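You operate a simulated robot arm through the tools that you are given. There is no shell and no other tool.

Carry out the task below with a simulated robot arm. There is one attempt and no reset: what you move stays moved.

Task
Pull the nozzle off the welding torch and inch the new wire through until it shows at the tip.
Fine: welder off for the pull; nozzle into the green tray; the torch stays in its rest; welder off at the end.

It is judged by the outcome, as a careful person would: the job done as asked, and still so three seconds after it is handed in. It fails if anything else is knocked over, pushed out of place, dropped, spilled or broken.

Robot
A 7-joint arm with a two-finger parallel gripper, fixed in place. Base frame: the origin is at the foot of the arm, x ahead of it, y to its left, z up; the work surface is at about z = 0.842. Units: m, rad, N and s.
Its first joint turns from -2.601 to 2.601 rad. Payload 3.43 kg.
Tool frame: the origin (TCP) lies between the finger pads and is the grasp point; the fingertips stand 0.03 m ahead of it; z points along the fingers, y is the line along which they close. The gripper opens to 0.094 m. The fingers are 0.028 m wide and 0.01 m thick; the gripper's body (0.05 by 0.096 m) begins 0.055 m behind the TCP.
Orientation is told as [roll, pitch, yaw] about the base's x, y, z axes, in that order, counted from this pose: with the fingers straight down and closing along the base's y, the tool's x points along the base's -x, its y along +y and its z along -z.

Tools
- The arm moves only by the tool apply_moves. Its argument "targets" is a list of rows, each an object (a shift or turn left out is 0, a gripper value left out holds the last) with "dp": the shift along the base's x, y, z in m, a list of three; "angular": the turn, a rotation vector about the base's x, y, z in degrees, a list of three; "fingers": the gripper command, from -1 (shut) to 1 (fully open), values between in proportion. In form: [{"dp": [dx, dy, dz], "angular": [rx, ry, rz], "fingers": fingers}, ...]. A call has 1 to 20 rows; each row is the pose to reach, as a shift and turn from the pose commanded when the call began. Each row takes 0.2 s and may step no farther than 0.05 m and 0.15 rad from the row before; otherwise, or with a gripper value out of range, the whole call is refused. Where a pose cannot be reached the arm comes as near as it can. A force on the tool above 40 N (or 10 N above the force at the start of the call, whichever is more), or a blocked arm, ends the call early, and 0.2 s more pass. Each finger travels about 0.045 m/s and halts on what it meets, pressing with about 35 N; the grip force reading is that of the motor and also rises with nothing between the fingers. The clock runs only during rows and for 0.2 s after the last one: add rows that repeat a pose to give the fingers time. It gives the time, the measured TCP pose, the force on the tool (base axes), the opening and the grip force at its end, in the units of the frame above (readings bear some noise), with the torque about the TCP (base axes, N m) and any sound that the robot's microphone picked up.
- Cameras (640 x 400 px; columns grow to the right, rows downward): "scene" is fixed at [0.0498, 0.5013, 1.3657]; the picture's right is [-0.08, -1.00, 0.00], its down [-0.59, 0.05, -0.81] and it looks along [0.80, -0.06, -0.59] (base axes); focal length 240 px, centre (320, 200). "wrist" rides on the gripper at [0.076, 0.014, -0.103] in the tool frame; the picture's right is [-0.18, 0.98, 0.00], its down [-0.75, -0.14, -0.64] and it looks along [-0.63, -0.12, 0.77] (tool axes); focal length 243 px, centre (320, 200). There is no depth. A picture from a camera that has moved, and an enlarged one, comes with that camera's place and axes in the base frame and with its lens.
- grab_frame(camera): a new picture of that camera. The clock stands still meanwhile.
- inspect(camera, box): a new picture of the part [left, top, right, bottom] of that camera's present view, enlarged. The clock stands still meanwhile.
- sign_off(): hands the job in; it is judged then, once.

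Nothing tells you positions but the pictures and the camera data. Unless the task says otherwise, let go and move clear before handing in.

The tools are called after "Request:" as name(argument=value, ...) on one line, values as JSON. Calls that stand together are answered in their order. apply_moves: Moves the arm, as the interface text tells. Its arguments: {"type":"object","properties":{"targets":{"type":"array","items":{"type":"object","properties":{"dp":{"type":"array","items":{"type":"number"}},"angular":{"type":"array","items":{"type":"number"}},"fingers":{"type":"number"}}}}},"required":["targets"]} The other tools are called the same way: grab_frame (camera) takes a picture; inspect (camera, box) takes an enlarged picture of a part of a camera's view; sign_off () hands the job in.

At the start:

```text
t: 0.0
tool_pos: [0.9064, 0.3919, 1.2297]
tool_rot: [-0.001, 0.0, 0.001]
force: [-0.2, 0.6, 0.6]
wrist_torque: [-0.04, 0.03, 0.0]
opening: 0.0941
grip_force: 0.1
```

scene: 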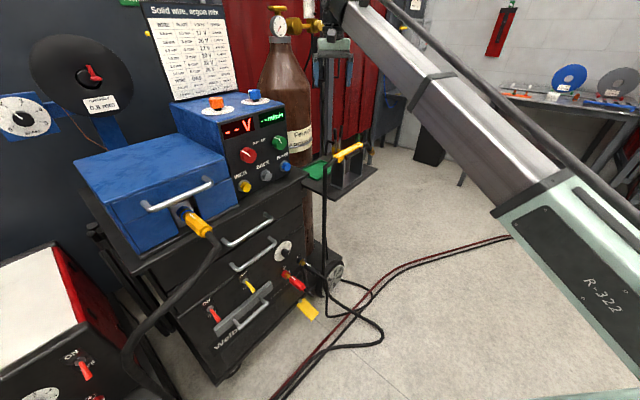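
wrist: 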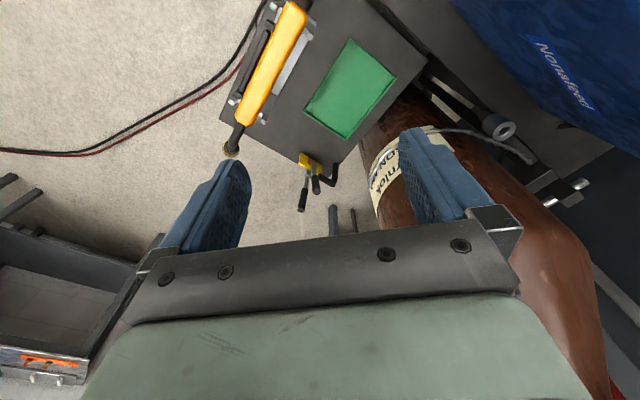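

I see a welding cart with a blue wire feeder/welder, a shelf with a yellow torch and a green tray, and a gas cylinder. I'll look closer at the details before moving.

Request:
inspect(camera="scene", box=[160, 80, 320, 200])

Request:
inspect(camera="scene", box=[280, 120, 400, 220])

Request:
inspect(camera="scene", box=[170, 200, 330, 360])

Request:
inspect(camera="wrist", box=[200, 0, 440, 220])

Request:
inspect(camera="scene", box=[0, 220, 160, 400])

Request:
inspect(camera="scene", box=[0, 0, 260, 140])

```text
3.33 times, centred on (240, 140) of scene
camera zoom: at [0.0498, 0.5013, 1.3657], right [-0.08, -1.0, 0.0], down [-0.59, 0.05, -0.81], along [0.8, -0.06, -0.59], focal length 798 px, centre (587, 400)
```

zoom: 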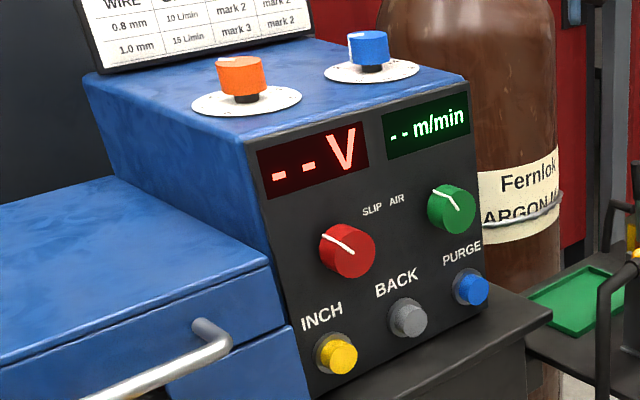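

```text
4.00 times, centred on (340, 170) of scene
camera zoom: at [0.0498, 0.5013, 1.3657], right [-0.08, -1.0, 0.0], down [-0.59, 0.05, -0.81], along [0.8, -0.06, -0.59], focal length 958 px, centre (240, 320)
```

zoom: 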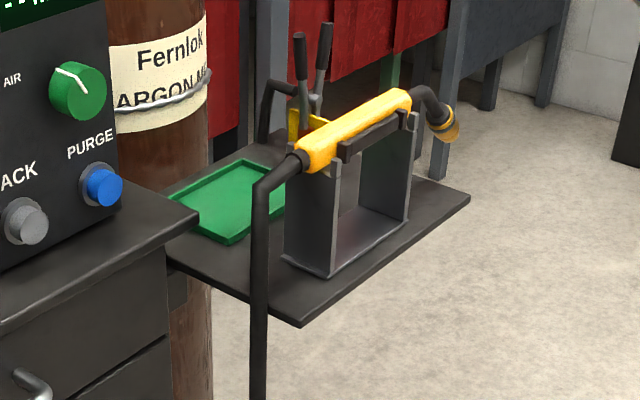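

```text
2.50 times, centred on (250, 280) of scene
camera zoom: at [0.0498, 0.5013, 1.3657], right [-0.08, -1.0, 0.0], down [-0.59, 0.05, -0.81], along [0.8, -0.06, -0.59], focal length 599 px, centre (495, 0)
```

zoom: 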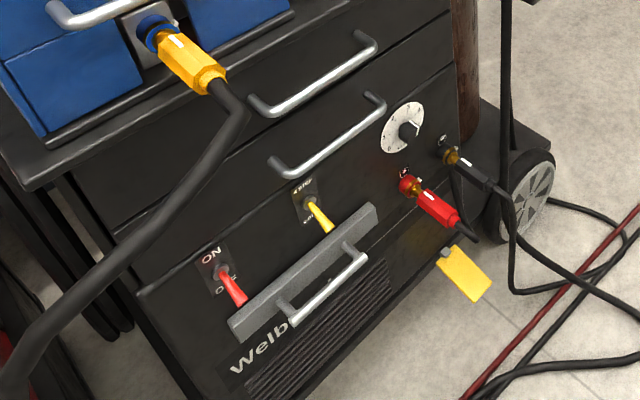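

```text
1.82 times, centred on (320, 110) of wrist
camera zoom: at [0.8322, 0.4067, 1.3327], right [0.18, 0.98, 0.0], down [0.75, -0.14, 0.64], along [0.63, -0.12, -0.77], focal length 441 px, centre (320, 364)
```

zoom: 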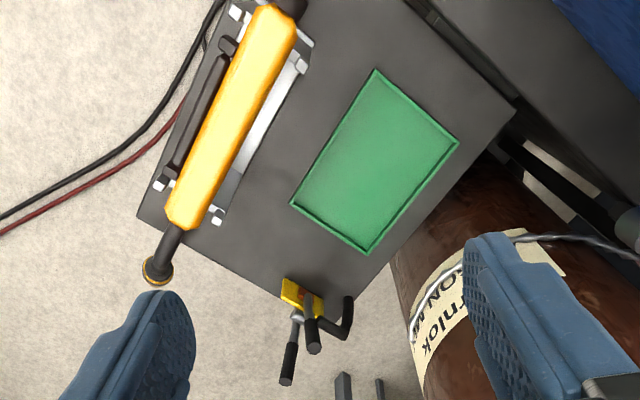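

```text
2.22 times, centred on (80, 310) of scene
camera zoom: at [0.0498, 0.5013, 1.3657], right [-0.08, -1.0, 0.0], down [-0.59, 0.05, -0.81], along [0.8, -0.06, -0.59], focal length 532 px, centre (853, -44)
```

zoom: 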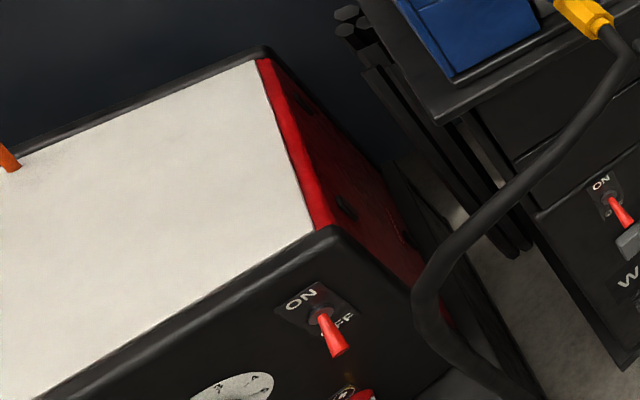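

```text
2.46 times, centred on (130, 70) of scene
camera zoom: at [0.0498, 0.5013, 1.3657], right [-0.08, -1.0, 0.0], down [-0.59, 0.05, -0.81], along [0.8, -0.06, -0.59], focal length 589 px, centre (788, 520)
```

zoom: 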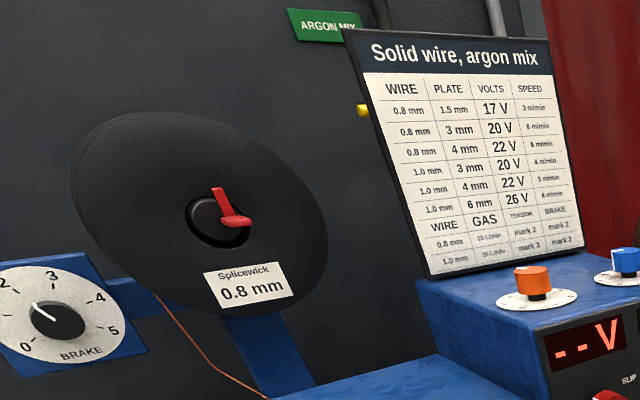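

The displays read "--" and the red lever by ON/OFF points down, so the welder looks off. By triangulation the nozzle is near (1.02, 0.19, 0.91) and the tray near (0.97, 0.44, 0.85). I'll turn the wrist camera toward the feeder panel to get its position.

Request:
apply_moves(targets=[{"dp": [-0.025, -0.01, 0], "angular": [0, 0, 7.5]}, {"dp": [-0.05, -0.02, 0], "angular": [0, 0, 15]}, {"dp": [-0.075, -0.03, 0], "angular": [0, 0, 22.5]}, {"dp": [-0.1, -0.04, 0], "angular": [0, 0, 30]}, {"dp": [-0.125, -0.05, 0], "angular": [0, 0, 37.5]}, {"dp": [-0.15, -0.06, 0], "angular": [0, 0, 45]}, {"dp": [-0.175, -0.07, 0], "angular": [0, 0, 52.5]}, {"dp": [-0.2, -0.08, 0], "angular": [0, 0, 60]}, {"dp": [-0.2, -0.08, 0], "angular": [0, 0, 60]}])

Request:
grab_frame(camera="wrist")

Request:
grab_frame(camera="scene")

```text
t: 0.6
tool_pos: [0.8654, 0.375, 1.2302]
tool_rot: [0.003, -0.018, 0.23]
force: [-0.8, 0.7, 0.3]
wrist_torque: [0.0, -0.01, -0.02]
opening: 0.0941
grip_force: 0.0
out of reach, approached as far as the arm can: row 3
stopped in row 3: the force on the tool passed its limit at 50 N (the readings are from after the stop); the commanded pose is now the measured one
```

```text
taken
camera wrist: at [0.7866, 0.3708, 1.3313], right [-0.04, 1.0, 0.01], down [0.76, 0.03, 0.65], along [0.65, 0.03, -0.76], focal length 243 px, centre (320, 200)
```

wrist: 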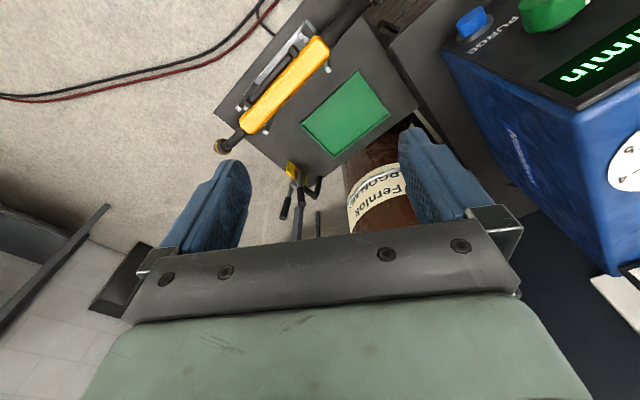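

```text
taken
```

scene: 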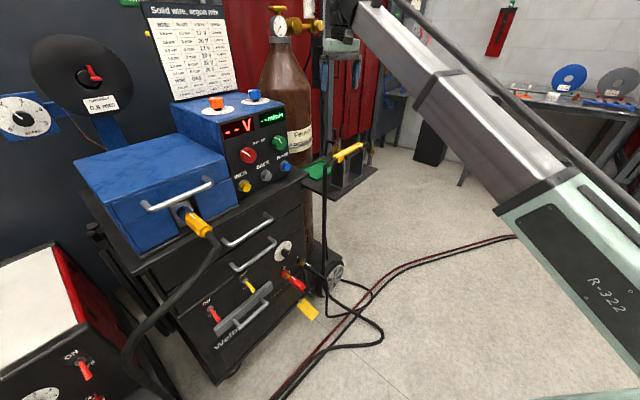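

The move stopped early at an arm limit, and nothing seems to have been touched. I'll test a plain shift without yaw to see which motion is limited.

Request:
apply_moves(targets=[{"dp": [-0.02, 0, 0]}, {"dp": [-0.04, 0, 0]}, {"dp": [-0.07, 0, 0]}, {"dp": [-0.1, 0, 0]}, {"dp": [-0.1, 0, 0]}])

```text
t: 1.3
tool_pos: [0.8229, 0.3744, 1.2305]
tool_rot: [0.006, -0.033, 0.229]
force: [4.8, 3.9, -7.2]
wrist_torque: [-0.32, -0.15, -0.24]
opening: 0.094
grip_force: 0.0
out of reach, approached as far as the arm can: row 3
stopped in row 3: the force on the tool passed its limit at 41 N (the readings are from after the stop); the commanded pose is now the measured one
```

The arm's limit here is an inner-radius limit at this height, so I must work lower or further out. By triangulation, PURGE is near (0.807, 0.563, 0.962) and INCH near (0.686, 0.683, 0.962), on a panel facing the base. Next I'll move across and down to view the nozzle closely.

Request:
apply_moves(targets=[{"dp": [0.02, -0.04, 0.0]}, {"dp": [0.04, -0.08, -0.01]}, {"dp": [0.06, -0.12, -0.02]}, {"dp": [0.07, -0.16, -0.04]}, {"dp": [0.075, -0.2, -0.06]}, {"dp": [0.08, -0.24, -0.08]}, {"dp": [0.08, -0.28, -0.1]}, {"dp": [0.08, -0.3, -0.12]}, {"dp": [0.08, -0.3, -0.12]}])

Request:
grab_frame(camera="wrist")

```text
t: 3.3
tool_pos: [0.9027, 0.0743, 1.1069]
tool_rot: [0.004, -0.033, 0.231]
force: [0.4, 0.6, -0.1]
wrist_torque: [0.0, 0.0, 0.02]
opening: 0.0938
grip_force: 0.1
```

```text
taken
camera wrist: at [0.8244, 0.0711, 1.2086], right [-0.05, 1.0, 0.01], down [0.75, 0.03, 0.66], along [0.66, 0.04, -0.75], focal length 243 px, centre (320, 200)
```

wrist: 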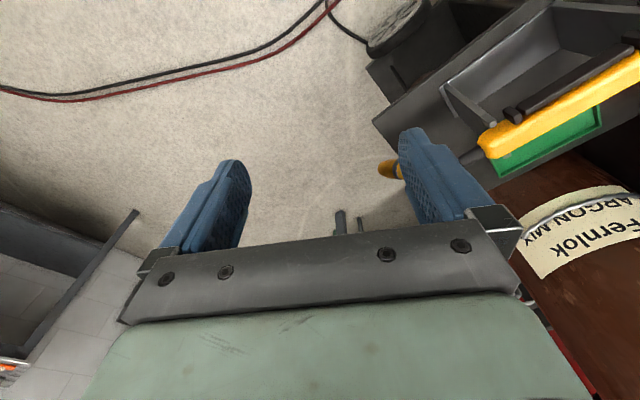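

The nozzle is now just behind the right finger in view. I'll yaw the wrist to center it and test the yaw range.

Request:
apply_moves(targets=[{"dp": [0, 0, 0], "angular": [0, 0, 6]}, {"dp": [0, 0, 0], "angular": [0, 0, 12]}, {"dp": [0, 0, 0], "angular": [0, 0, 18]}, {"dp": [0, 0, 0], "angular": [0, 0, 24]}, {"dp": [0, 0, 0], "angular": [0, 0, 30]}, {"dp": [0, 0, 0], "angular": [0, 0, 30]}])

Request:
grab_frame(camera="wrist")

```text
t: 4.7
tool_pos: [0.9026, 0.0753, 1.1102]
tool_rot: [0.005, -0.031, 0.755]
force: [-0.2, -0.5, 0.0]
wrist_torque: [0.01, -0.01, 0.02]
opening: 0.0942
grip_force: 0.1
```

```text
taken
camera wrist: at [0.8367, 0.0311, 1.2104], right [-0.54, 0.84, 0.01], down [0.63, 0.4, 0.66], along [0.56, 0.37, -0.75], focal length 243 px, centre (320, 200)
```

wrist: 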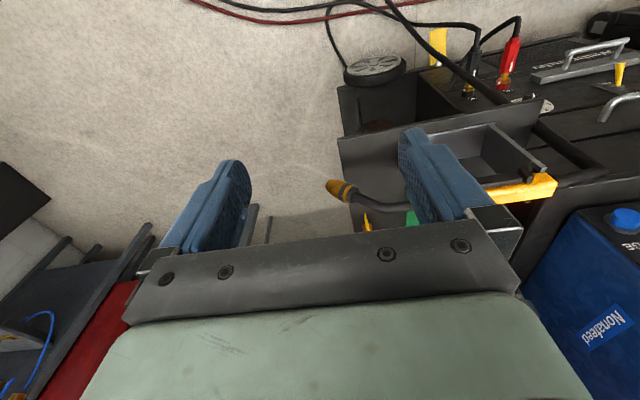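

Request:
inspect(camera="wrist", box=[290, 150, 420, 240])

Request:
inspect(camera="scene", box=[340, 130, 400, 170])

```text
4.44 times, centred on (355, 195) of wrist
camera zoom: at [0.8367, 0.0311, 1.2104], right [-0.54, 0.84, 0.01], down [0.63, 0.4, 0.66], along [0.56, 0.37, -0.75], focal length 1078 px, centre (164, 222)
```

zoom: 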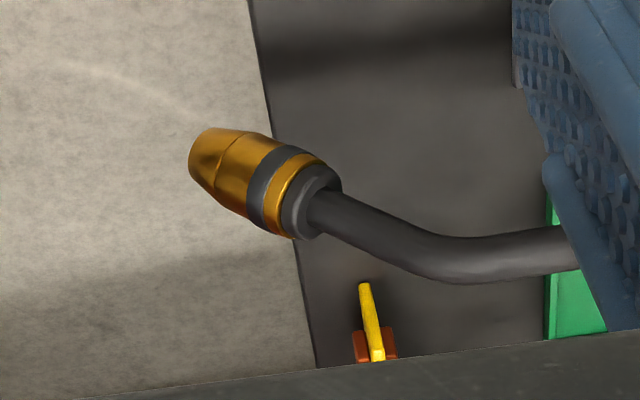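

```text
10.00 times, centred on (370, 150) of scene
camera zoom: at [0.0498, 0.5013, 1.3657], right [-0.08, -1.0, 0.0], down [-0.59, 0.05, -0.81], along [0.8, -0.06, -0.59], focal length 2395 px, centre (-180, 700)
```

zoom: 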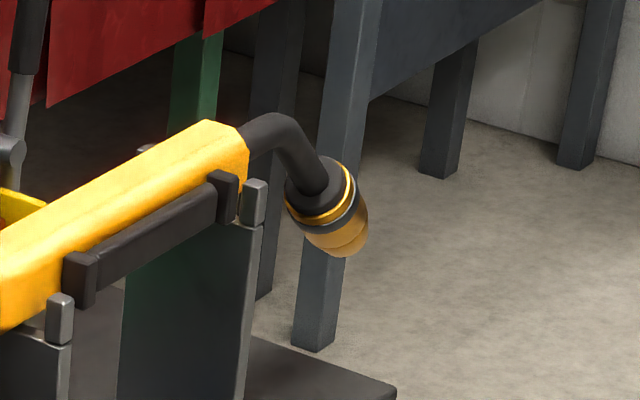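

The nozzle overhangs the shelf edge, axis tilted about 45° down along (0.5, -0.5, -0.7), centred near (1.03, 0.20, 0.90). Before pulling I'll confirm the power switch is off and check the feeder.

Request:
inspect(camera="scene", box=[190, 285, 260, 335])

Request:
inspect(camera="scene", box=[215, 90, 315, 200])

Request:
inspect(camera="wrist", box=[420, 0, 640, 140])

Request:
inspect(camera="scene", box=[60, 120, 260, 260])

```text
8.00 times, centred on (225, 310) of scene
camera zoom: at [0.0498, 0.5013, 1.3657], right [-0.08, -1.0, 0.0], down [-0.59, 0.05, -0.81], along [0.8, -0.06, -0.59], focal length 1916 px, centre (1080, -680)
```

zoom: 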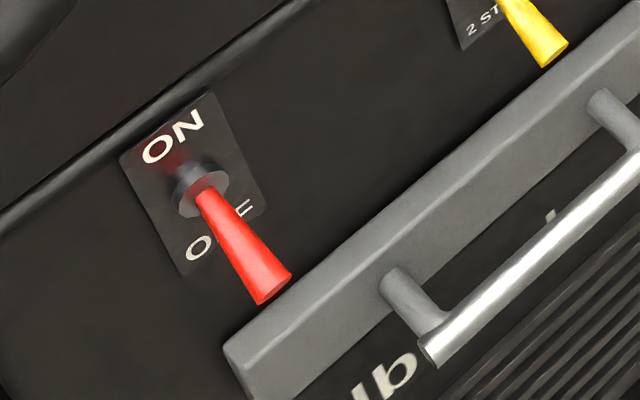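

```text
3.64 times, centred on (265, 145) of scene
camera zoom: at [0.0498, 0.5013, 1.3657], right [-0.08, -1.0, 0.0], down [-0.59, 0.05, -0.81], along [0.8, -0.06, -0.59], focal length 871 px, centre (520, 400)
```

zoom: 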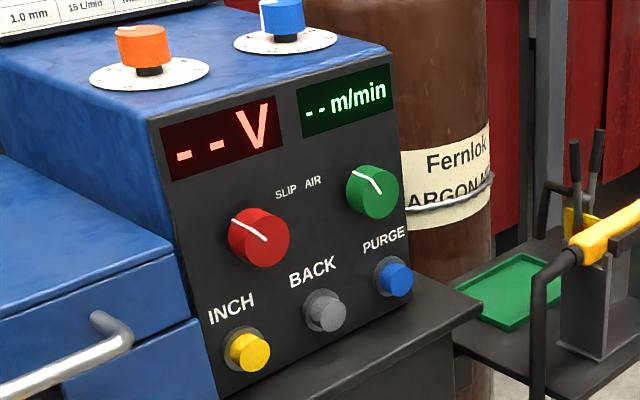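

```text
2.86 times, centred on (530, 70) of wrist
camera zoom: at [0.8367, 0.0311, 1.2104], right [-0.54, 0.84, 0.01], down [0.63, 0.4, 0.66], along [0.56, 0.37, -0.75], focal length 693 px, centre (-280, 571)
```

zoom: 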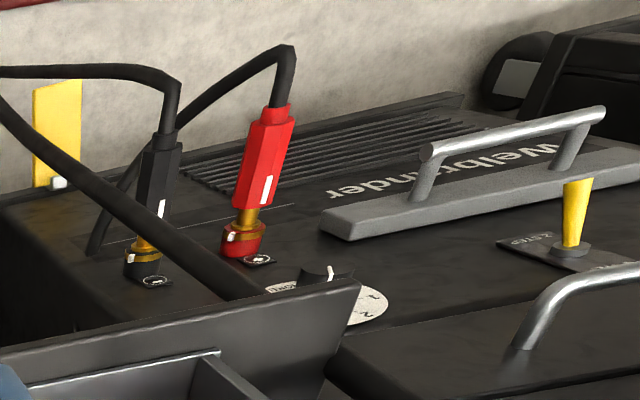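

```text
2.86 times, centred on (160, 190) of scene
camera zoom: at [0.0498, 0.5013, 1.3657], right [-0.08, -1.0, 0.0], down [-0.59, 0.05, -0.81], along [0.8, -0.06, -0.59], focal length 684 px, centre (777, 229)
```

zoom: 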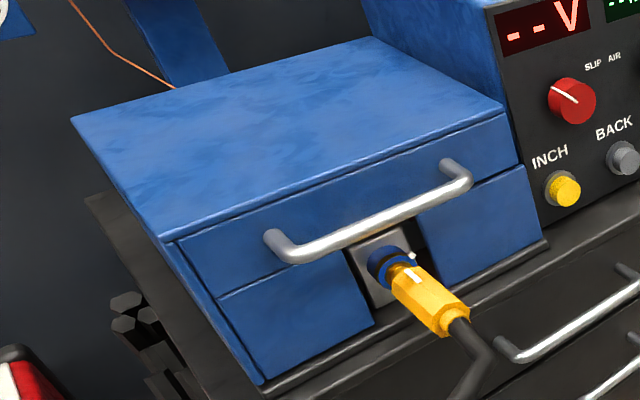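

The switch is clearly OFF, so the pull can go ahead. I'll turn the tool to a tilted grasp pose, with the camera on the open -y side and the fingers pointing outward and down, while staying well above the torch.

Request:
apply_moves(targets=[{"dp": [0.005, 0.005, 0], "angular": [0.14, -5.11, 6.16]}, {"dp": [0.01, 0.01, 0], "angular": [0.28, -10.22, 12.33]}, {"dp": [0.015, 0.015, 0], "angular": [0.42, -15.32, 18.49]}, {"dp": [0.02, 0.02, 0], "angular": [0.57, -20.43, 24.65]}, {"dp": [0.025, 0.025, 0], "angular": [0.71, -25.54, 30.81]}, {"dp": [0.03, 0.03, 0], "angular": [0.85, -30.65, 36.98]}, {"dp": [0.035, 0.03, 0], "angular": [0.99, -35.75, 43.14]}, {"dp": [0.04, 0.03, 0], "angular": [1.13, -40.86, 49.3]}, {"dp": [0.04, 0.03, 0], "angular": [1.13, -40.86, 49.3]}])

Request:
grab_frame(camera="wrist")

Request:
grab_frame(camera="scene")

```text
t: 6.7
tool_pos: [0.942, 0.1046, 1.1088]
tool_rot: [-0.654, -0.271, 1.758]
force: [-0.3, 0.9, -0.8]
wrist_torque: [0.0, -0.01, 0.01]
opening: 0.0941
grip_force: 0.0
```

```text
taken
camera wrist: at [0.8888, 0.0005, 1.1599], right [-0.83, 0.19, -0.53], down [-0.38, 0.5, 0.78], along [0.41, 0.84, -0.35], focal length 243 px, centre (320, 200)
```

wrist: 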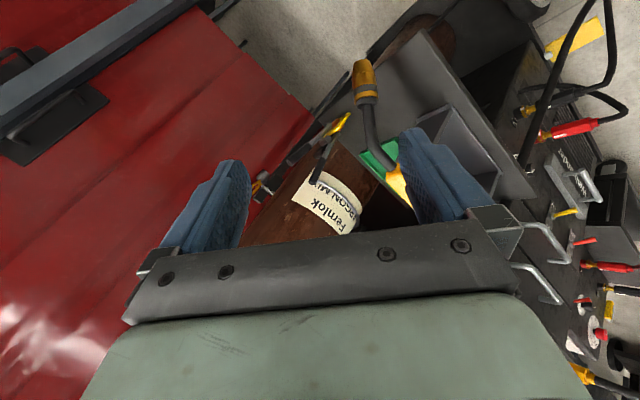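

```text
taken
```

scene: 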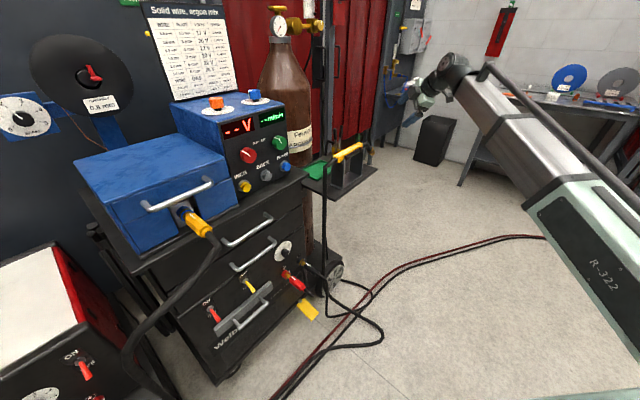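

The orientation was reached cleanly. I'll enlarge the nozzle from this viewpoint to refine its position.

Request:
inspect(camera="wrist", box=[320, 40, 420, 110])

Request:
inspect(camera="scene", box=[355, 135, 387, 155])

```text
5.71 times, centred on (370, 75) of wrist
camera zoom: at [0.8888, 0.0005, 1.1599], right [-0.83, 0.19, -0.53], down [-0.38, 0.5, 0.78], along [0.41, 0.84, -0.35], focal length 1386 px, centre (34, 914)
```

zoom: 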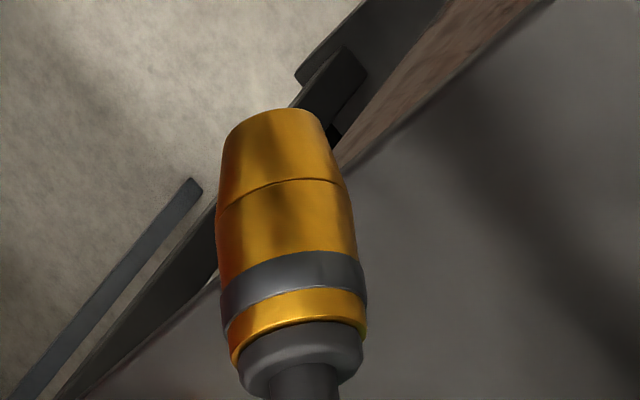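

```text
16.00 times, centred on (371, 145) of scene
camera zoom: at [0.0498, 0.5013, 1.3657], right [-0.08, -1.0, 0.0], down [-0.59, 0.05, -0.81], along [0.8, -0.06, -0.59], focal length 3831 px, centre (-496, 1080)
```

zoom: 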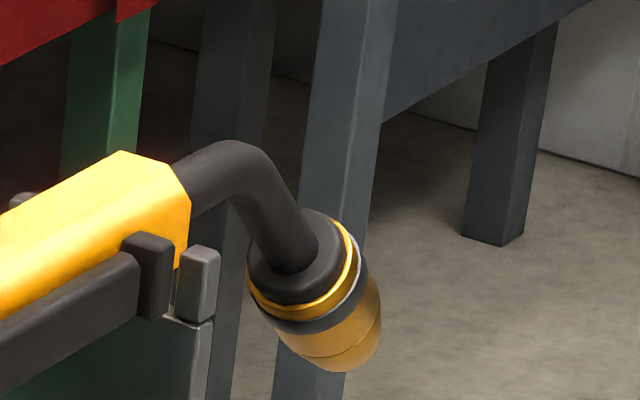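

Refined nozzle body centre is about (1.031, 0.192, 0.897), diameter about 0.031. I'll move to a pre-grasp 8 cm back along the tool axis with the fingers partly open.

Request:
apply_moves(targets=[{"dp": [0.01, 0.015, -0.037], "fingers": 0.4}, {"dp": [0.02, 0.03, -0.073]}, {"dp": [0.031, 0.045, -0.11]}, {"dp": [0.041, 0.06, -0.146]}, {"dp": [0.041, 0.06, -0.146]}])

Request:
grab_frame(camera="wrist")

Request:
inspect(camera="scene", box=[320, 100, 440, 190])

```text
t: 7.9
tool_pos: [0.9814, 0.1605, 0.966]
tool_rot: [-0.65, -0.273, 1.756]
force: [-0.5, -0.5, 0.0]
wrist_torque: [-0.02, -0.02, 0.0]
opening: 0.0659
grip_force: 0.1
```

```text
taken
camera wrist: at [0.9268, 0.0571, 1.0165], right [-0.83, 0.19, -0.52], down [-0.38, 0.5, 0.78], along [0.41, 0.84, -0.35], focal length 243 px, centre (320, 200)
```

wrist: 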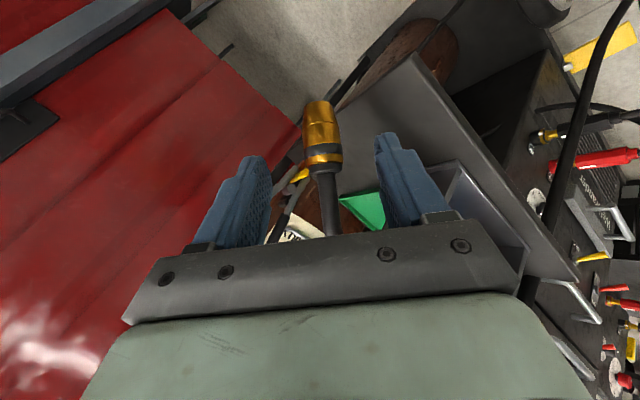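

```text
4.44 times, centred on (380, 145) of scene
camera zoom: at [0.0498, 0.5013, 1.3657], right [-0.08, -1.0, 0.0], down [-0.59, 0.05, -0.81], along [0.8, -0.06, -0.59], focal length 1064 px, centre (53, 444)
```

zoom: 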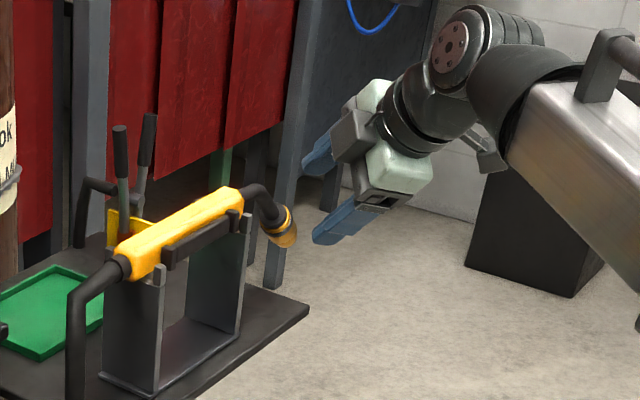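

The nozzle sits centred between the fingers along the approach line. I'll advance most of the way along the tool axis and recheck.

Request:
apply_moves(targets=[{"dp": [0.0111, 0.0064, -0.0153]}, {"dp": [0.0223, 0.0129, -0.0306]}, {"dp": [0.0334, 0.0193, -0.046]}, {"dp": [0.0334, 0.0193, -0.046]}])

Request:
grab_frame(camera="wrist")

Request:
inspect(camera="scene", box=[340, 120, 420, 180])

```text
t: 8.9
tool_pos: [1.0152, 0.1815, 0.9169]
tool_rot: [-0.649, -0.271, 1.755]
force: [-0.5, 0.5, -0.2]
wrist_torque: [-0.03, -0.01, 0.01]
opening: 0.0659
grip_force: 0.1
```

```text
taken
camera wrist: at [0.9617, 0.0787, 0.9675], right [-0.83, 0.19, -0.52], down [-0.38, 0.5, 0.78], along [0.41, 0.84, -0.35], focal length 243 px, centre (320, 200)
```

wrist: 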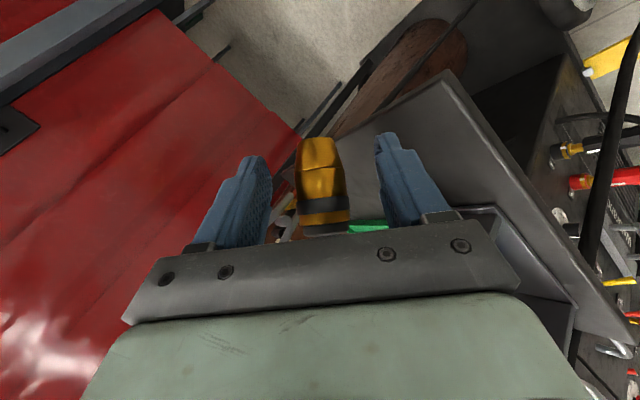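

```text
6.67 times, centred on (380, 150) of scene
camera zoom: at [0.0498, 0.5013, 1.3657], right [-0.08, -1.0, 0.0], down [-0.59, 0.05, -0.81], along [0.8, -0.06, -0.59], focal length 1596 px, centre (-80, 533)
```

zoom: 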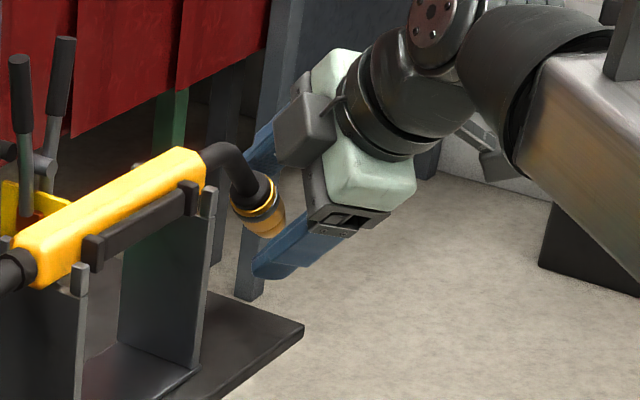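

Alignment is good. I'll advance the last ~1.8 cm and close the fingers part way, so I can check centring before gripping.

Request:
apply_moves(targets=[{"dp": [0.004, 0.0039, -0.0054]}, {"dp": [0.008, 0.0078, -0.0108]}, {"dp": [0.008, 0.0078, -0.0108], "fingers": -0.1}, {"dp": [0.008, 0.0078, -0.0108], "fingers": -0.1}, {"dp": [0.008, 0.0078, -0.0108], "fingers": -0.1}])

Request:
inspect(camera="wrist", box=[220, 100, 420, 240])

Request:
inspect(camera="scene", box=[350, 130, 410, 170])

```text
t: 10.1
tool_pos: [1.0242, 0.1912, 0.9063]
tool_rot: [-0.651, -0.271, 1.756]
force: [-0.1, -0.1, 0.6]
wrist_torque: [0.04, -0.01, -0.03]
opening: 0.0422
grip_force: 0.0
```

```text
2.86 times, centred on (320, 170) of wrist
camera zoom: at [0.9697, 0.087, 0.9571], right [-0.83, 0.19, -0.52], down [-0.38, 0.5, 0.78], along [0.41, 0.84, -0.35], focal length 693 px, centre (320, 286)
```

zoom: 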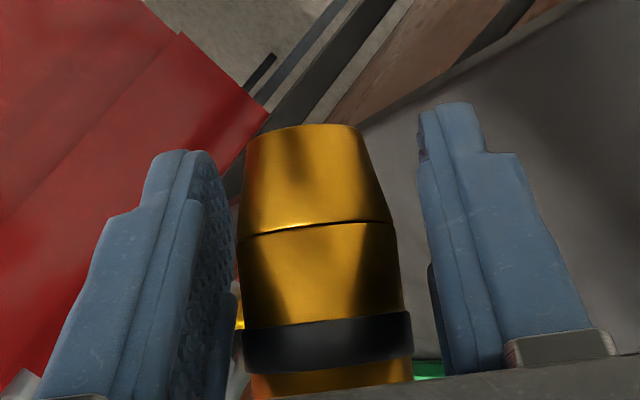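

```text
10.00 times, centred on (380, 150) of scene
camera zoom: at [0.0498, 0.5013, 1.3657], right [-0.08, -1.0, 0.0], down [-0.59, 0.05, -0.81], along [0.8, -0.06, -0.59], focal length 2395 px, centre (-280, 700)
```

zoom: 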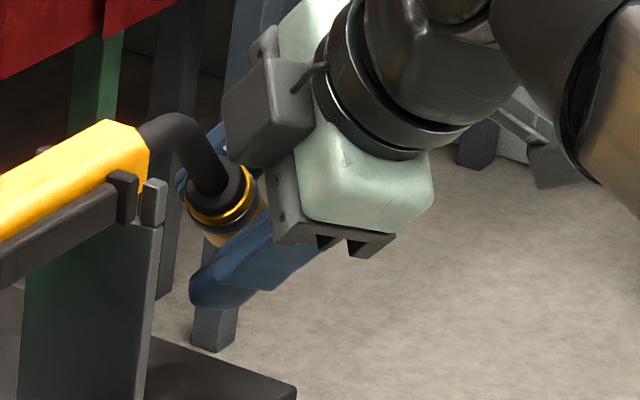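

The nozzle is centred between the pads to within about a millimetre. Now I'll close on it.

Request:
apply_moves(targets=[{"dp": [0, 0, 0], "fingers": -0.3}, {"dp": [0, 0, 0], "fingers": -0.5}, {"dp": [0, 0, 0], "fingers": -1}, {"dp": [0, 0, 0], "fingers": -1}, {"dp": [0, 0, 0], "fingers": -1}])

Request:
inspect(camera="wrist", box=[220, 100, 420, 240])

Request:
inspect(camera="scene", box=[320, 120, 410, 180])

```text
t: 11.3
tool_pos: [1.0243, 0.1913, 0.9072]
tool_rot: [-0.651, -0.271, 1.757]
force: [1.7, -1.8, 0.6]
wrist_torque: [0.03, -0.06, -0.05]
opening: 0.0323
grip_force: 34.7
```

```text
2.86 times, centred on (320, 170) of wrist
camera zoom: at [0.9697, 0.0869, 0.9571], right [-0.83, 0.19, -0.52], down [-0.38, 0.5, 0.78], along [0.41, 0.84, -0.35], focal length 693 px, centre (320, 286)
```

zoom: 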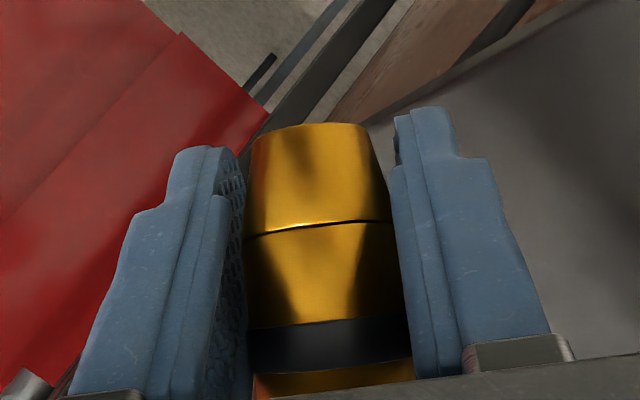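

```text
6.67 times, centred on (365, 150) of scene
camera zoom: at [0.0498, 0.5013, 1.3657], right [-0.08, -1.0, 0.0], down [-0.59, 0.05, -0.81], along [0.8, -0.06, -0.59], focal length 1596 px, centre (20, 533)
```

zoom: 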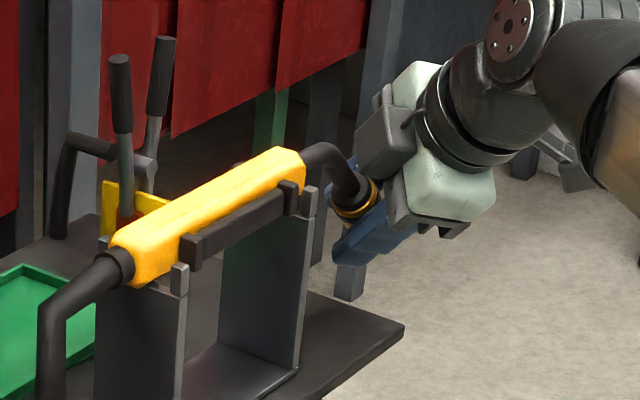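

Firm grip: opening 0.032 with almost no side force. I'll now pull slowly along the nozzle axis (outward and down) while watching the force and the torch.

Request:
apply_moves(targets=[{"dp": [0.001, -0.001, -0.0014]}, {"dp": [0.002, -0.002, -0.0028]}, {"dp": [0.003, -0.003, -0.0042]}, {"dp": [0.004, -0.004, -0.0056]}, {"dp": [0.004, -0.004, -0.0056]}])

Request:
inspect(camera="wrist", box=[220, 100, 420, 240])

Request:
inspect(camera="scene", box=[320, 120, 410, 180])

```text
t: 12.5
tool_pos: [1.0276, 0.1863, 0.9007]
tool_rot: [-0.651, -0.271, 1.756]
force: [0.1, 0.8, -0.3]
wrist_torque: [-0.01, 0.01, 0.0]
opening: 0.0325
grip_force: 35.4
```

```text
2.86 times, centred on (320, 170) of wrist
camera zoom: at [0.974, 0.0828, 0.9515], right [-0.83, 0.19, -0.52], down [-0.38, 0.5, 0.78], along [0.41, 0.84, -0.35], focal length 693 px, centre (320, 286)
```

zoom: 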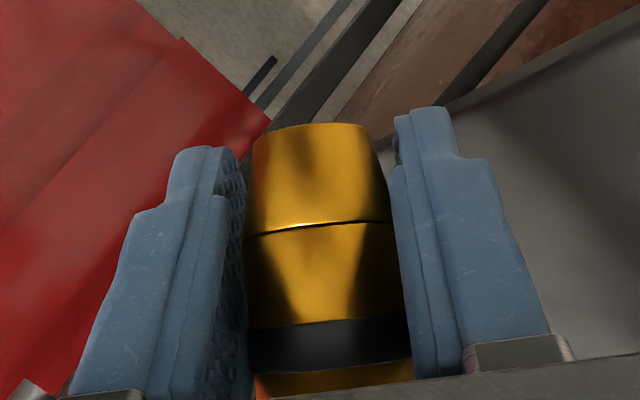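

```text
6.67 times, centred on (365, 150) of scene
camera zoom: at [0.0498, 0.5013, 1.3657], right [-0.08, -1.0, 0.0], down [-0.59, 0.05, -0.81], along [0.8, -0.06, -0.59], focal length 1596 px, centre (20, 533)
```

zoom: 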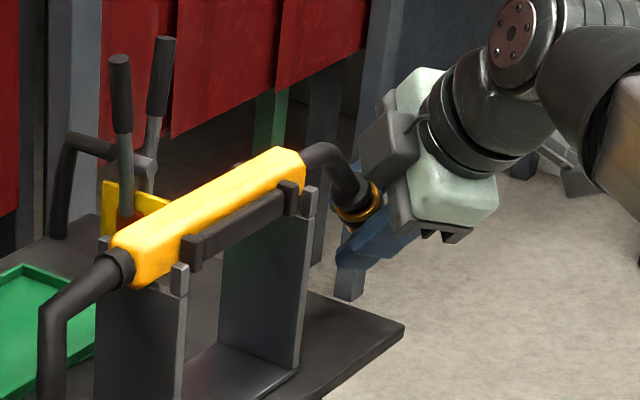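

The torch hasn't moved and the nozzle is sliding off with almost no force. I'll continue the pull along the axis.

Request:
apply_moves(targets=[{"dp": [0.003, -0.003, -0.0042]}, {"dp": [0.006, -0.006, -0.0084]}, {"dp": [0.01, -0.01, -0.014]}, {"dp": [0.015, -0.015, -0.021]}, {"dp": [0.02, -0.02, -0.028]}, {"dp": [0.025, -0.025, -0.035]}, {"dp": [0.025, -0.025, -0.035]}])

Request:
inspect(camera="wrist", box=[220, 100, 420, 240])

Request:
inspect(camera="scene", box=[320, 120, 410, 180])

```text
t: 14.1
tool_pos: [1.054, 0.164, 0.8667]
tool_rot: [-0.652, -0.274, 1.755]
force: [-1.0, 0.3, -0.5]
wrist_torque: [0.01, 0.01, -0.01]
opening: 0.0324
grip_force: 34.4
```

```text
2.86 times, centred on (320, 170) of wrist
camera zoom: at [1.0002, 0.059, 0.9165], right [-0.83, 0.19, -0.52], down [-0.38, 0.5, 0.78], along [0.41, 0.84, -0.35], focal length 693 px, centre (320, 286)
```

zoom: 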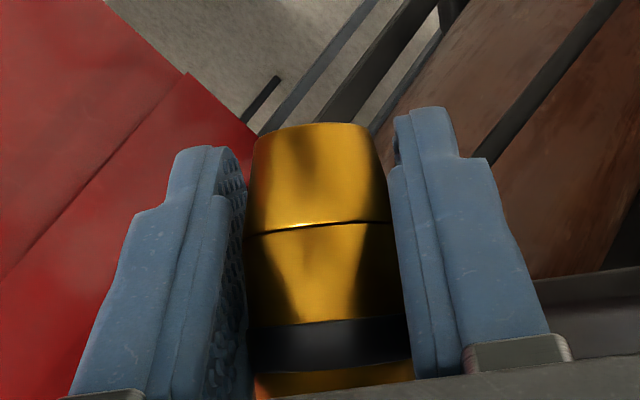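

```text
6.67 times, centred on (365, 150) of scene
camera zoom: at [0.0498, 0.5013, 1.3657], right [-0.08, -1.0, 0.0], down [-0.59, 0.05, -0.81], along [0.8, -0.06, -0.59], focal length 1596 px, centre (20, 533)
```

zoom: 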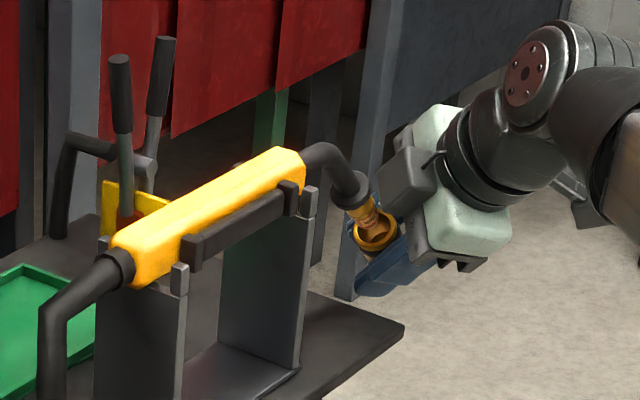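

The copper contact tip is emerging but may still be inside the nozzle's rear. I'll pull another 3 cm along the same line.

Request:
apply_moves(targets=[{"dp": [0.005, -0.005, -0.007]}, {"dp": [0.01, -0.01, -0.014]}, {"dp": [0.015, -0.015, -0.021]}, {"dp": [0.015, -0.015, -0.021]}])

Request:
inspect(camera="scene", box=[340, 130, 400, 170])

```text
t: 15.1
tool_pos: [1.0673, 0.1468, 0.8443]
tool_rot: [-0.65, -0.273, 1.755]
force: [-0.4, 0.6, 0.4]
wrist_torque: [-0.01, -0.03, -0.03]
opening: 0.0323
grip_force: 34.9
```

```text
10.00 times, centred on (370, 150) of scene
camera zoom: at [0.0498, 0.5013, 1.3657], right [-0.08, -1.0, 0.0], down [-0.59, 0.05, -0.81], along [0.8, -0.06, -0.59], focal length 2395 px, centre (-180, 700)
```

zoom: 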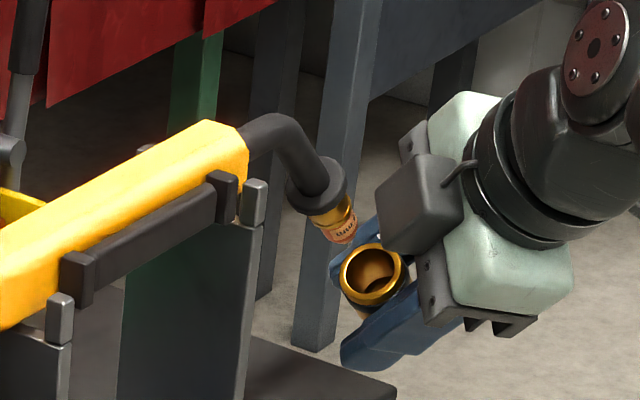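

The nozzle is completely free of the copper tip and the torch is undisturbed. I'll slide sideways away from the tip, then lift.

Request:
apply_moves(targets=[{"dp": [-0.02, -0.02, 0]}, {"dp": [-0.04, -0.04, 0]}, {"dp": [-0.055, -0.055, 0.01]}, {"dp": [-0.06, -0.06, 0.05]}, {"dp": [-0.06, -0.06, 0.095]}, {"dp": [-0.06, -0.06, 0.14]}, {"dp": [-0.06, -0.06, 0.185]}, {"dp": [-0.06, -0.06, 0.22]}, {"dp": [-0.06, -0.06, 0.22]}])

Request:
inspect(camera="scene", box=[320, 70, 440, 170])

```text
t: 17.1
tool_pos: [1.0087, 0.0871, 1.0651]
tool_rot: [-0.65, -0.273, 1.755]
force: [-0.8, -0.1, -0.3]
wrist_torque: [0.0, 0.0, -0.01]
opening: 0.0317
grip_force: 35.0
```

```text
4.00 times, centred on (380, 120) of scene
camera zoom: at [0.0498, 0.5013, 1.3657], right [-0.08, -1.0, 0.0], down [-0.59, 0.05, -0.81], along [0.8, -0.06, -0.59], focal length 958 px, centre (80, 520)
```

zoom: 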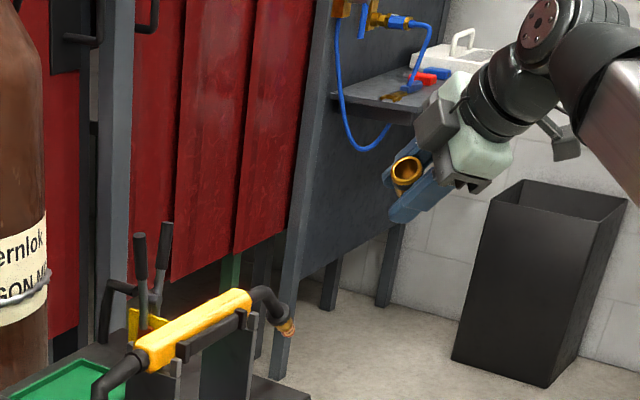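

Nozzle held and clear, with the torch untouched. I'll travel to above the green tray at a safe height while turning to the placing orientation (camera away from the torch, 30° tilt).

Request:
apply_moves(targets=[{"dp": [-0.003, 0.036, 0.01], "angular": [-1.74, -0.08, 3.5]}, {"dp": [-0.006, 0.072, 0.02], "angular": [-3.49, -0.17, 7.03]}, {"dp": [-0.009, 0.109, 0.02], "angular": [-5.23, -0.25, 10.55]}, {"dp": [-0.012, 0.145, 0.02], "angular": [-6.98, -0.34, 14.06]}, {"dp": [-0.015, 0.181, 0.02], "angular": [-8.72, -0.42, 17.58]}, {"dp": [-0.018, 0.217, 0.02], "angular": [-10.46, -0.5, 21.09]}, {"dp": [-0.021, 0.253, 0.02], "angular": [-12.21, -0.59, 24.6]}, {"dp": [-0.024, 0.29, 0.02], "angular": [-13.95, -0.67, 28.1]}, {"dp": [-0.027, 0.326, 0.02], "angular": [-15.7, -0.76, 31.6]}, {"dp": [-0.03, 0.362, 0.02], "angular": [-17.44, -0.84, 35.15]}, {"dp": [-0.03, 0.362, 0.02], "angular": [-17.44, -0.84, 35.15]}])

Request:
grab_frame(camera="wrist")

Request:
grab_frame(camera="scene")

```text
t: 19.5
tool_pos: [0.9777, 0.4491, 1.0861]
tool_rot: [-0.524, 0.0, 2.356]
force: [-0.4, -0.2, -0.9]
wrist_torque: [0.0, -0.02, -0.01]
opening: 0.0317
grip_force: 35.0
```

```text
taken
camera wrist: at [0.9886, 0.3517, 1.1684], right [-0.73, -0.47, -0.49], down [-0.67, 0.39, 0.63], along [-0.1, 0.79, -0.6], focal length 243 px, centre (320, 200)
```

wrist: 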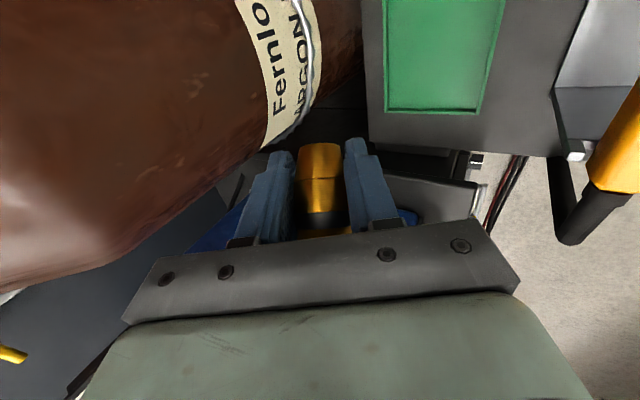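

```text
taken
```

scene: 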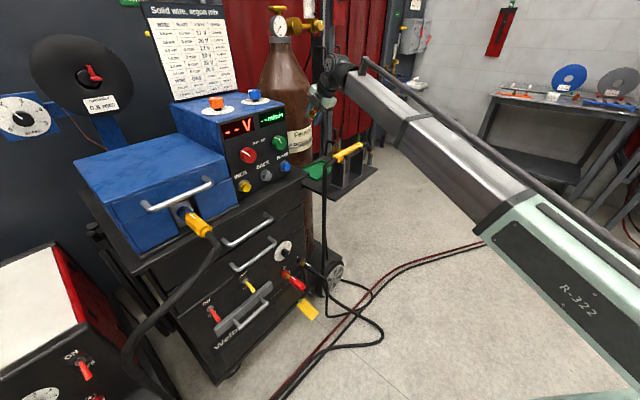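

Reached above the tray with the nozzle held; the tray corners match my earlier estimate. I'll descend most of the way and check clearance to the torch.

Request:
apply_moves(targets=[{"dp": [0, 0, -0.04]}, {"dp": [0, 0, -0.08]}, {"dp": [0, 0, -0.115]}, {"dp": [0, 0, -0.145]}, {"dp": [0, 0, -0.155]}, {"dp": [0, 0, -0.155]}])

Request:
grab_frame(camera="wrist")

Request:
inspect(camera="scene", box=[270, 70, 390, 210])

```text
t: 20.9
tool_pos: [0.9783, 0.4478, 0.9297]
tool_rot: [-0.523, -0.002, 2.355]
force: [-0.8, -0.8, -0.4]
wrist_torque: [-0.03, -0.01, 0.03]
opening: 0.0316
grip_force: 34.7
```

```text
taken
camera wrist: at [0.9876, 0.3495, 1.0123], right [-0.73, -0.47, -0.49], down [-0.67, 0.39, 0.63], along [-0.1, 0.79, -0.6], focal length 243 px, centre (320, 200)
```

wrist: 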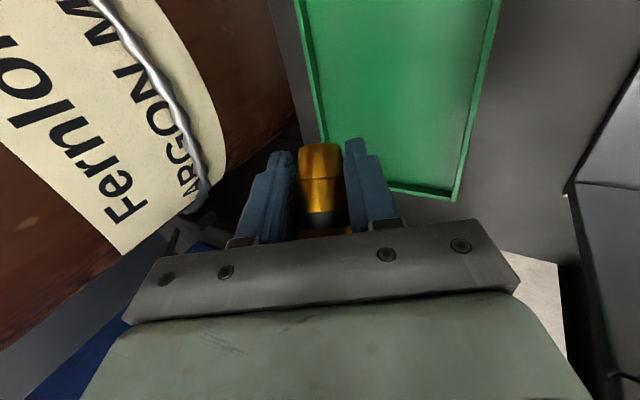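

```text
2.86 times, centred on (330, 140) of scene
camera zoom: at [0.0498, 0.5013, 1.3657], right [-0.08, -1.0, 0.0], down [-0.59, 0.05, -0.81], along [0.8, -0.06, -0.59], focal length 684 px, centre (291, 371)
```

zoom: 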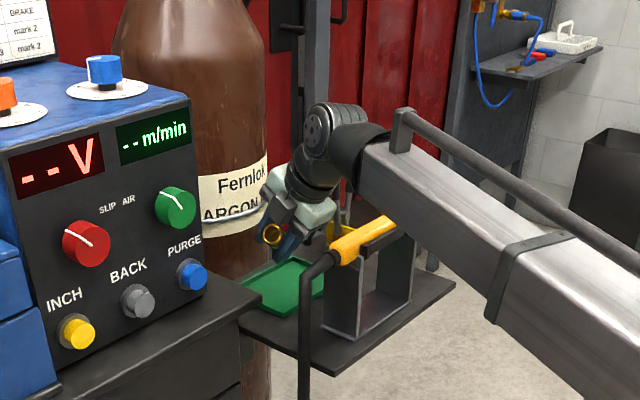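

The tray is directly below the nozzle and nothing has been touched. I'll lower the last few centimetres gently.

Request:
apply_moves(targets=[{"dp": [0, 0, -0.01]}, {"dp": [0, 0, -0.02]}, {"dp": [0, 0, -0.028]}, {"dp": [0, 0, -0.028]}])

Request:
inspect(camera="wrist", box=[200, 60, 520, 260])

Request:
inspect(camera="scene", box=[290, 100, 380, 200])

```text
t: 21.9
tool_pos: [0.9787, 0.4468, 0.9029]
tool_rot: [-0.525, -0.002, 2.356]
force: [0.0, 0.2, -0.8]
wrist_torque: [0.03, 0.01, -0.02]
opening: 0.0314
grip_force: 35.3
```

```text
2.00 times, centred on (360, 160) of wrist
camera zoom: at [0.9891, 0.3495, 0.9846], right [-0.73, -0.47, -0.49], down [-0.67, 0.39, 0.63], along [-0.1, 0.79, -0.6], focal length 485 px, centre (240, 280)
```

zoom: 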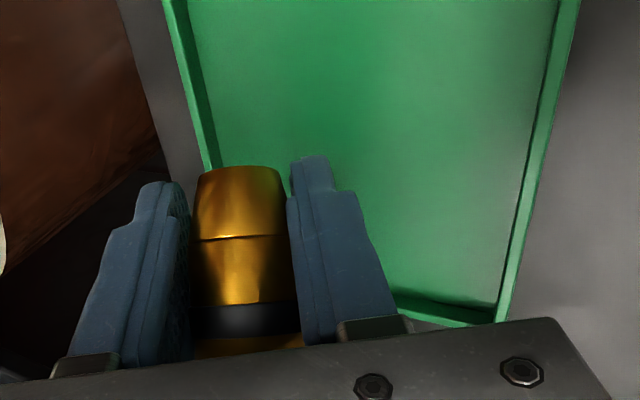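

```text
4.00 times, centred on (335, 150) of scene
camera zoom: at [0.0498, 0.5013, 1.3657], right [-0.08, -1.0, 0.0], down [-0.59, 0.05, -0.81], along [0.8, -0.06, -0.59], focal length 958 px, centre (260, 400)
```

zoom: 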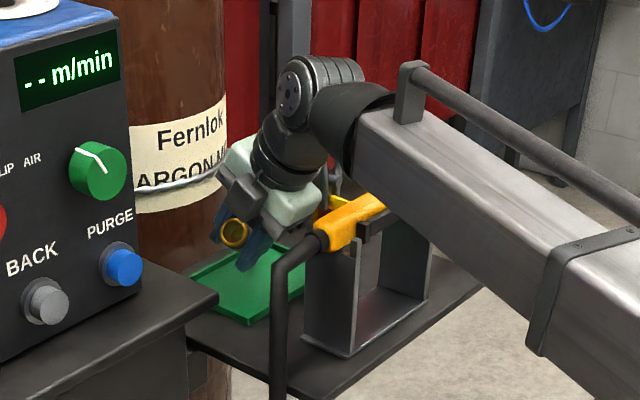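

The nozzle is well within the tray outline and clear of the torch. I'll lower about 1 cm more and open the fingers just enough to release.

Request:
apply_moves(targets=[{"dp": [-0.001, -0.001, -0.006]}, {"dp": [-0.002, -0.002, -0.012]}, {"dp": [-0.002, -0.002, -0.014]}, {"dp": [-0.002, -0.002, -0.014]}])

Request:
inspect(camera="wrist", box=[200, 60, 520, 260])

Request:
inspect(camera="scene", box=[290, 130, 350, 190])

```text
t: 22.9
tool_pos: [0.976, 0.4472, 0.8889]
tool_rot: [-0.524, 0.0, 2.355]
force: [-0.4, 0.1, -0.4]
wrist_torque: [0.02, 0.0, 0.01]
opening: 0.0314
grip_force: 35.1
```

```text
2.00 times, centred on (360, 160) of wrist
camera zoom: at [0.9861, 0.3485, 0.9712], right [-0.73, -0.47, -0.49], down [-0.67, 0.39, 0.63], along [-0.1, 0.79, -0.6], focal length 485 px, centre (240, 280)
```

zoom: 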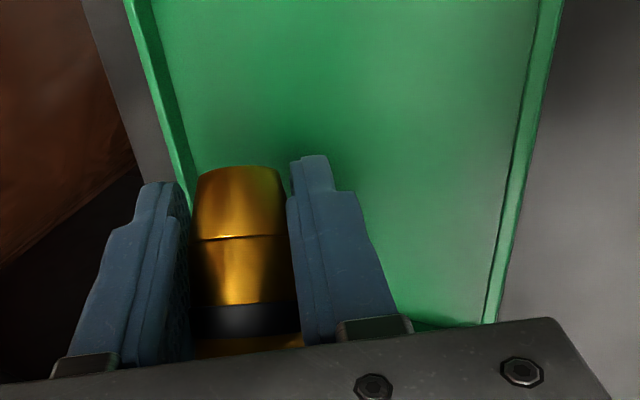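

```text
6.67 times, centred on (320, 160) of scene
camera zoom: at [0.0498, 0.5013, 1.3657], right [-0.08, -1.0, 0.0], down [-0.59, 0.05, -0.81], along [0.8, -0.06, -0.59], focal length 1596 px, centre (320, 467)
```

zoom: 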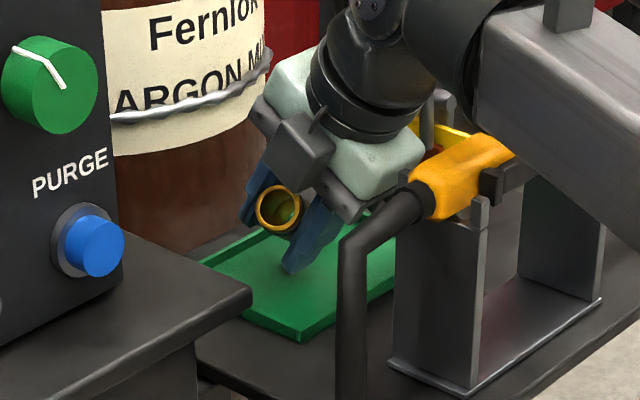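

The nozzle is a few millimetres above the tray floor with no contact forces. I'll open the fingers gently with a tiny lift so the lower fingertip doesn't scrape the tray.

Request:
apply_moves(targets=[{"dp": [0, 0, 0.001], "fingers": -0.28}, {"dp": [0, 0, 0.002], "fingers": -0.22}, {"dp": [0, 0, 0.003], "fingers": -0.12}, {"dp": [0, 0, 0.004], "fingers": -0.02}, {"dp": [0, 0, 0.004], "fingers": -0.02}])

Request:
inspect(camera="wrist", box=[200, 60, 520, 260])

Request:
inspect(camera="scene", box=[290, 130, 350, 190])

```text
t: 24.1
tool_pos: [0.9768, 0.4465, 0.8925]
tool_rot: [-0.522, -0.002, 2.357]
force: [0.0, -0.7, 0.3]
wrist_torque: [-0.01, 0.02, 0.03]
opening: 0.046
grip_force: 0.0
```

```text
2.00 times, centred on (360, 160) of wrist
camera zoom: at [0.9864, 0.3486, 0.9758], right [-0.73, -0.47, -0.49], down [-0.67, 0.39, 0.63], along [-0.1, 0.79, -0.6], focal length 485 px, centre (240, 280)
```

zoom: 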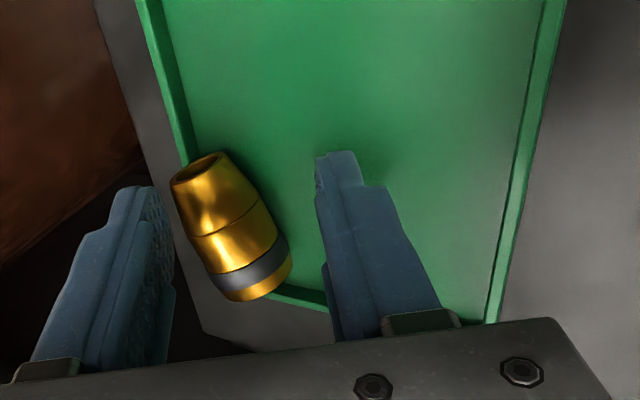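

```text
6.67 times, centred on (320, 160) of scene
camera zoom: at [0.0498, 0.5013, 1.3657], right [-0.08, -1.0, 0.0], down [-0.59, 0.05, -0.81], along [0.8, -0.06, -0.59], focal length 1596 px, centre (320, 467)
```

zoom: 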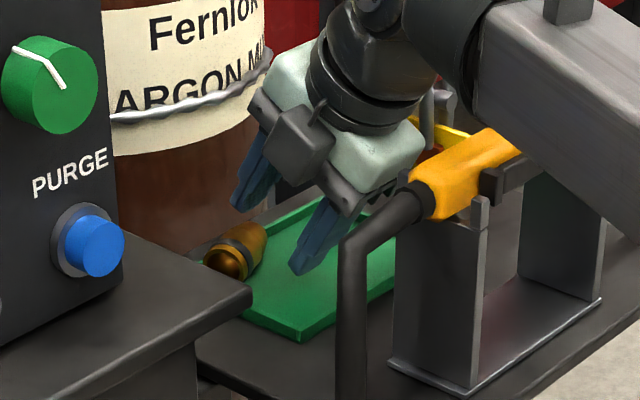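

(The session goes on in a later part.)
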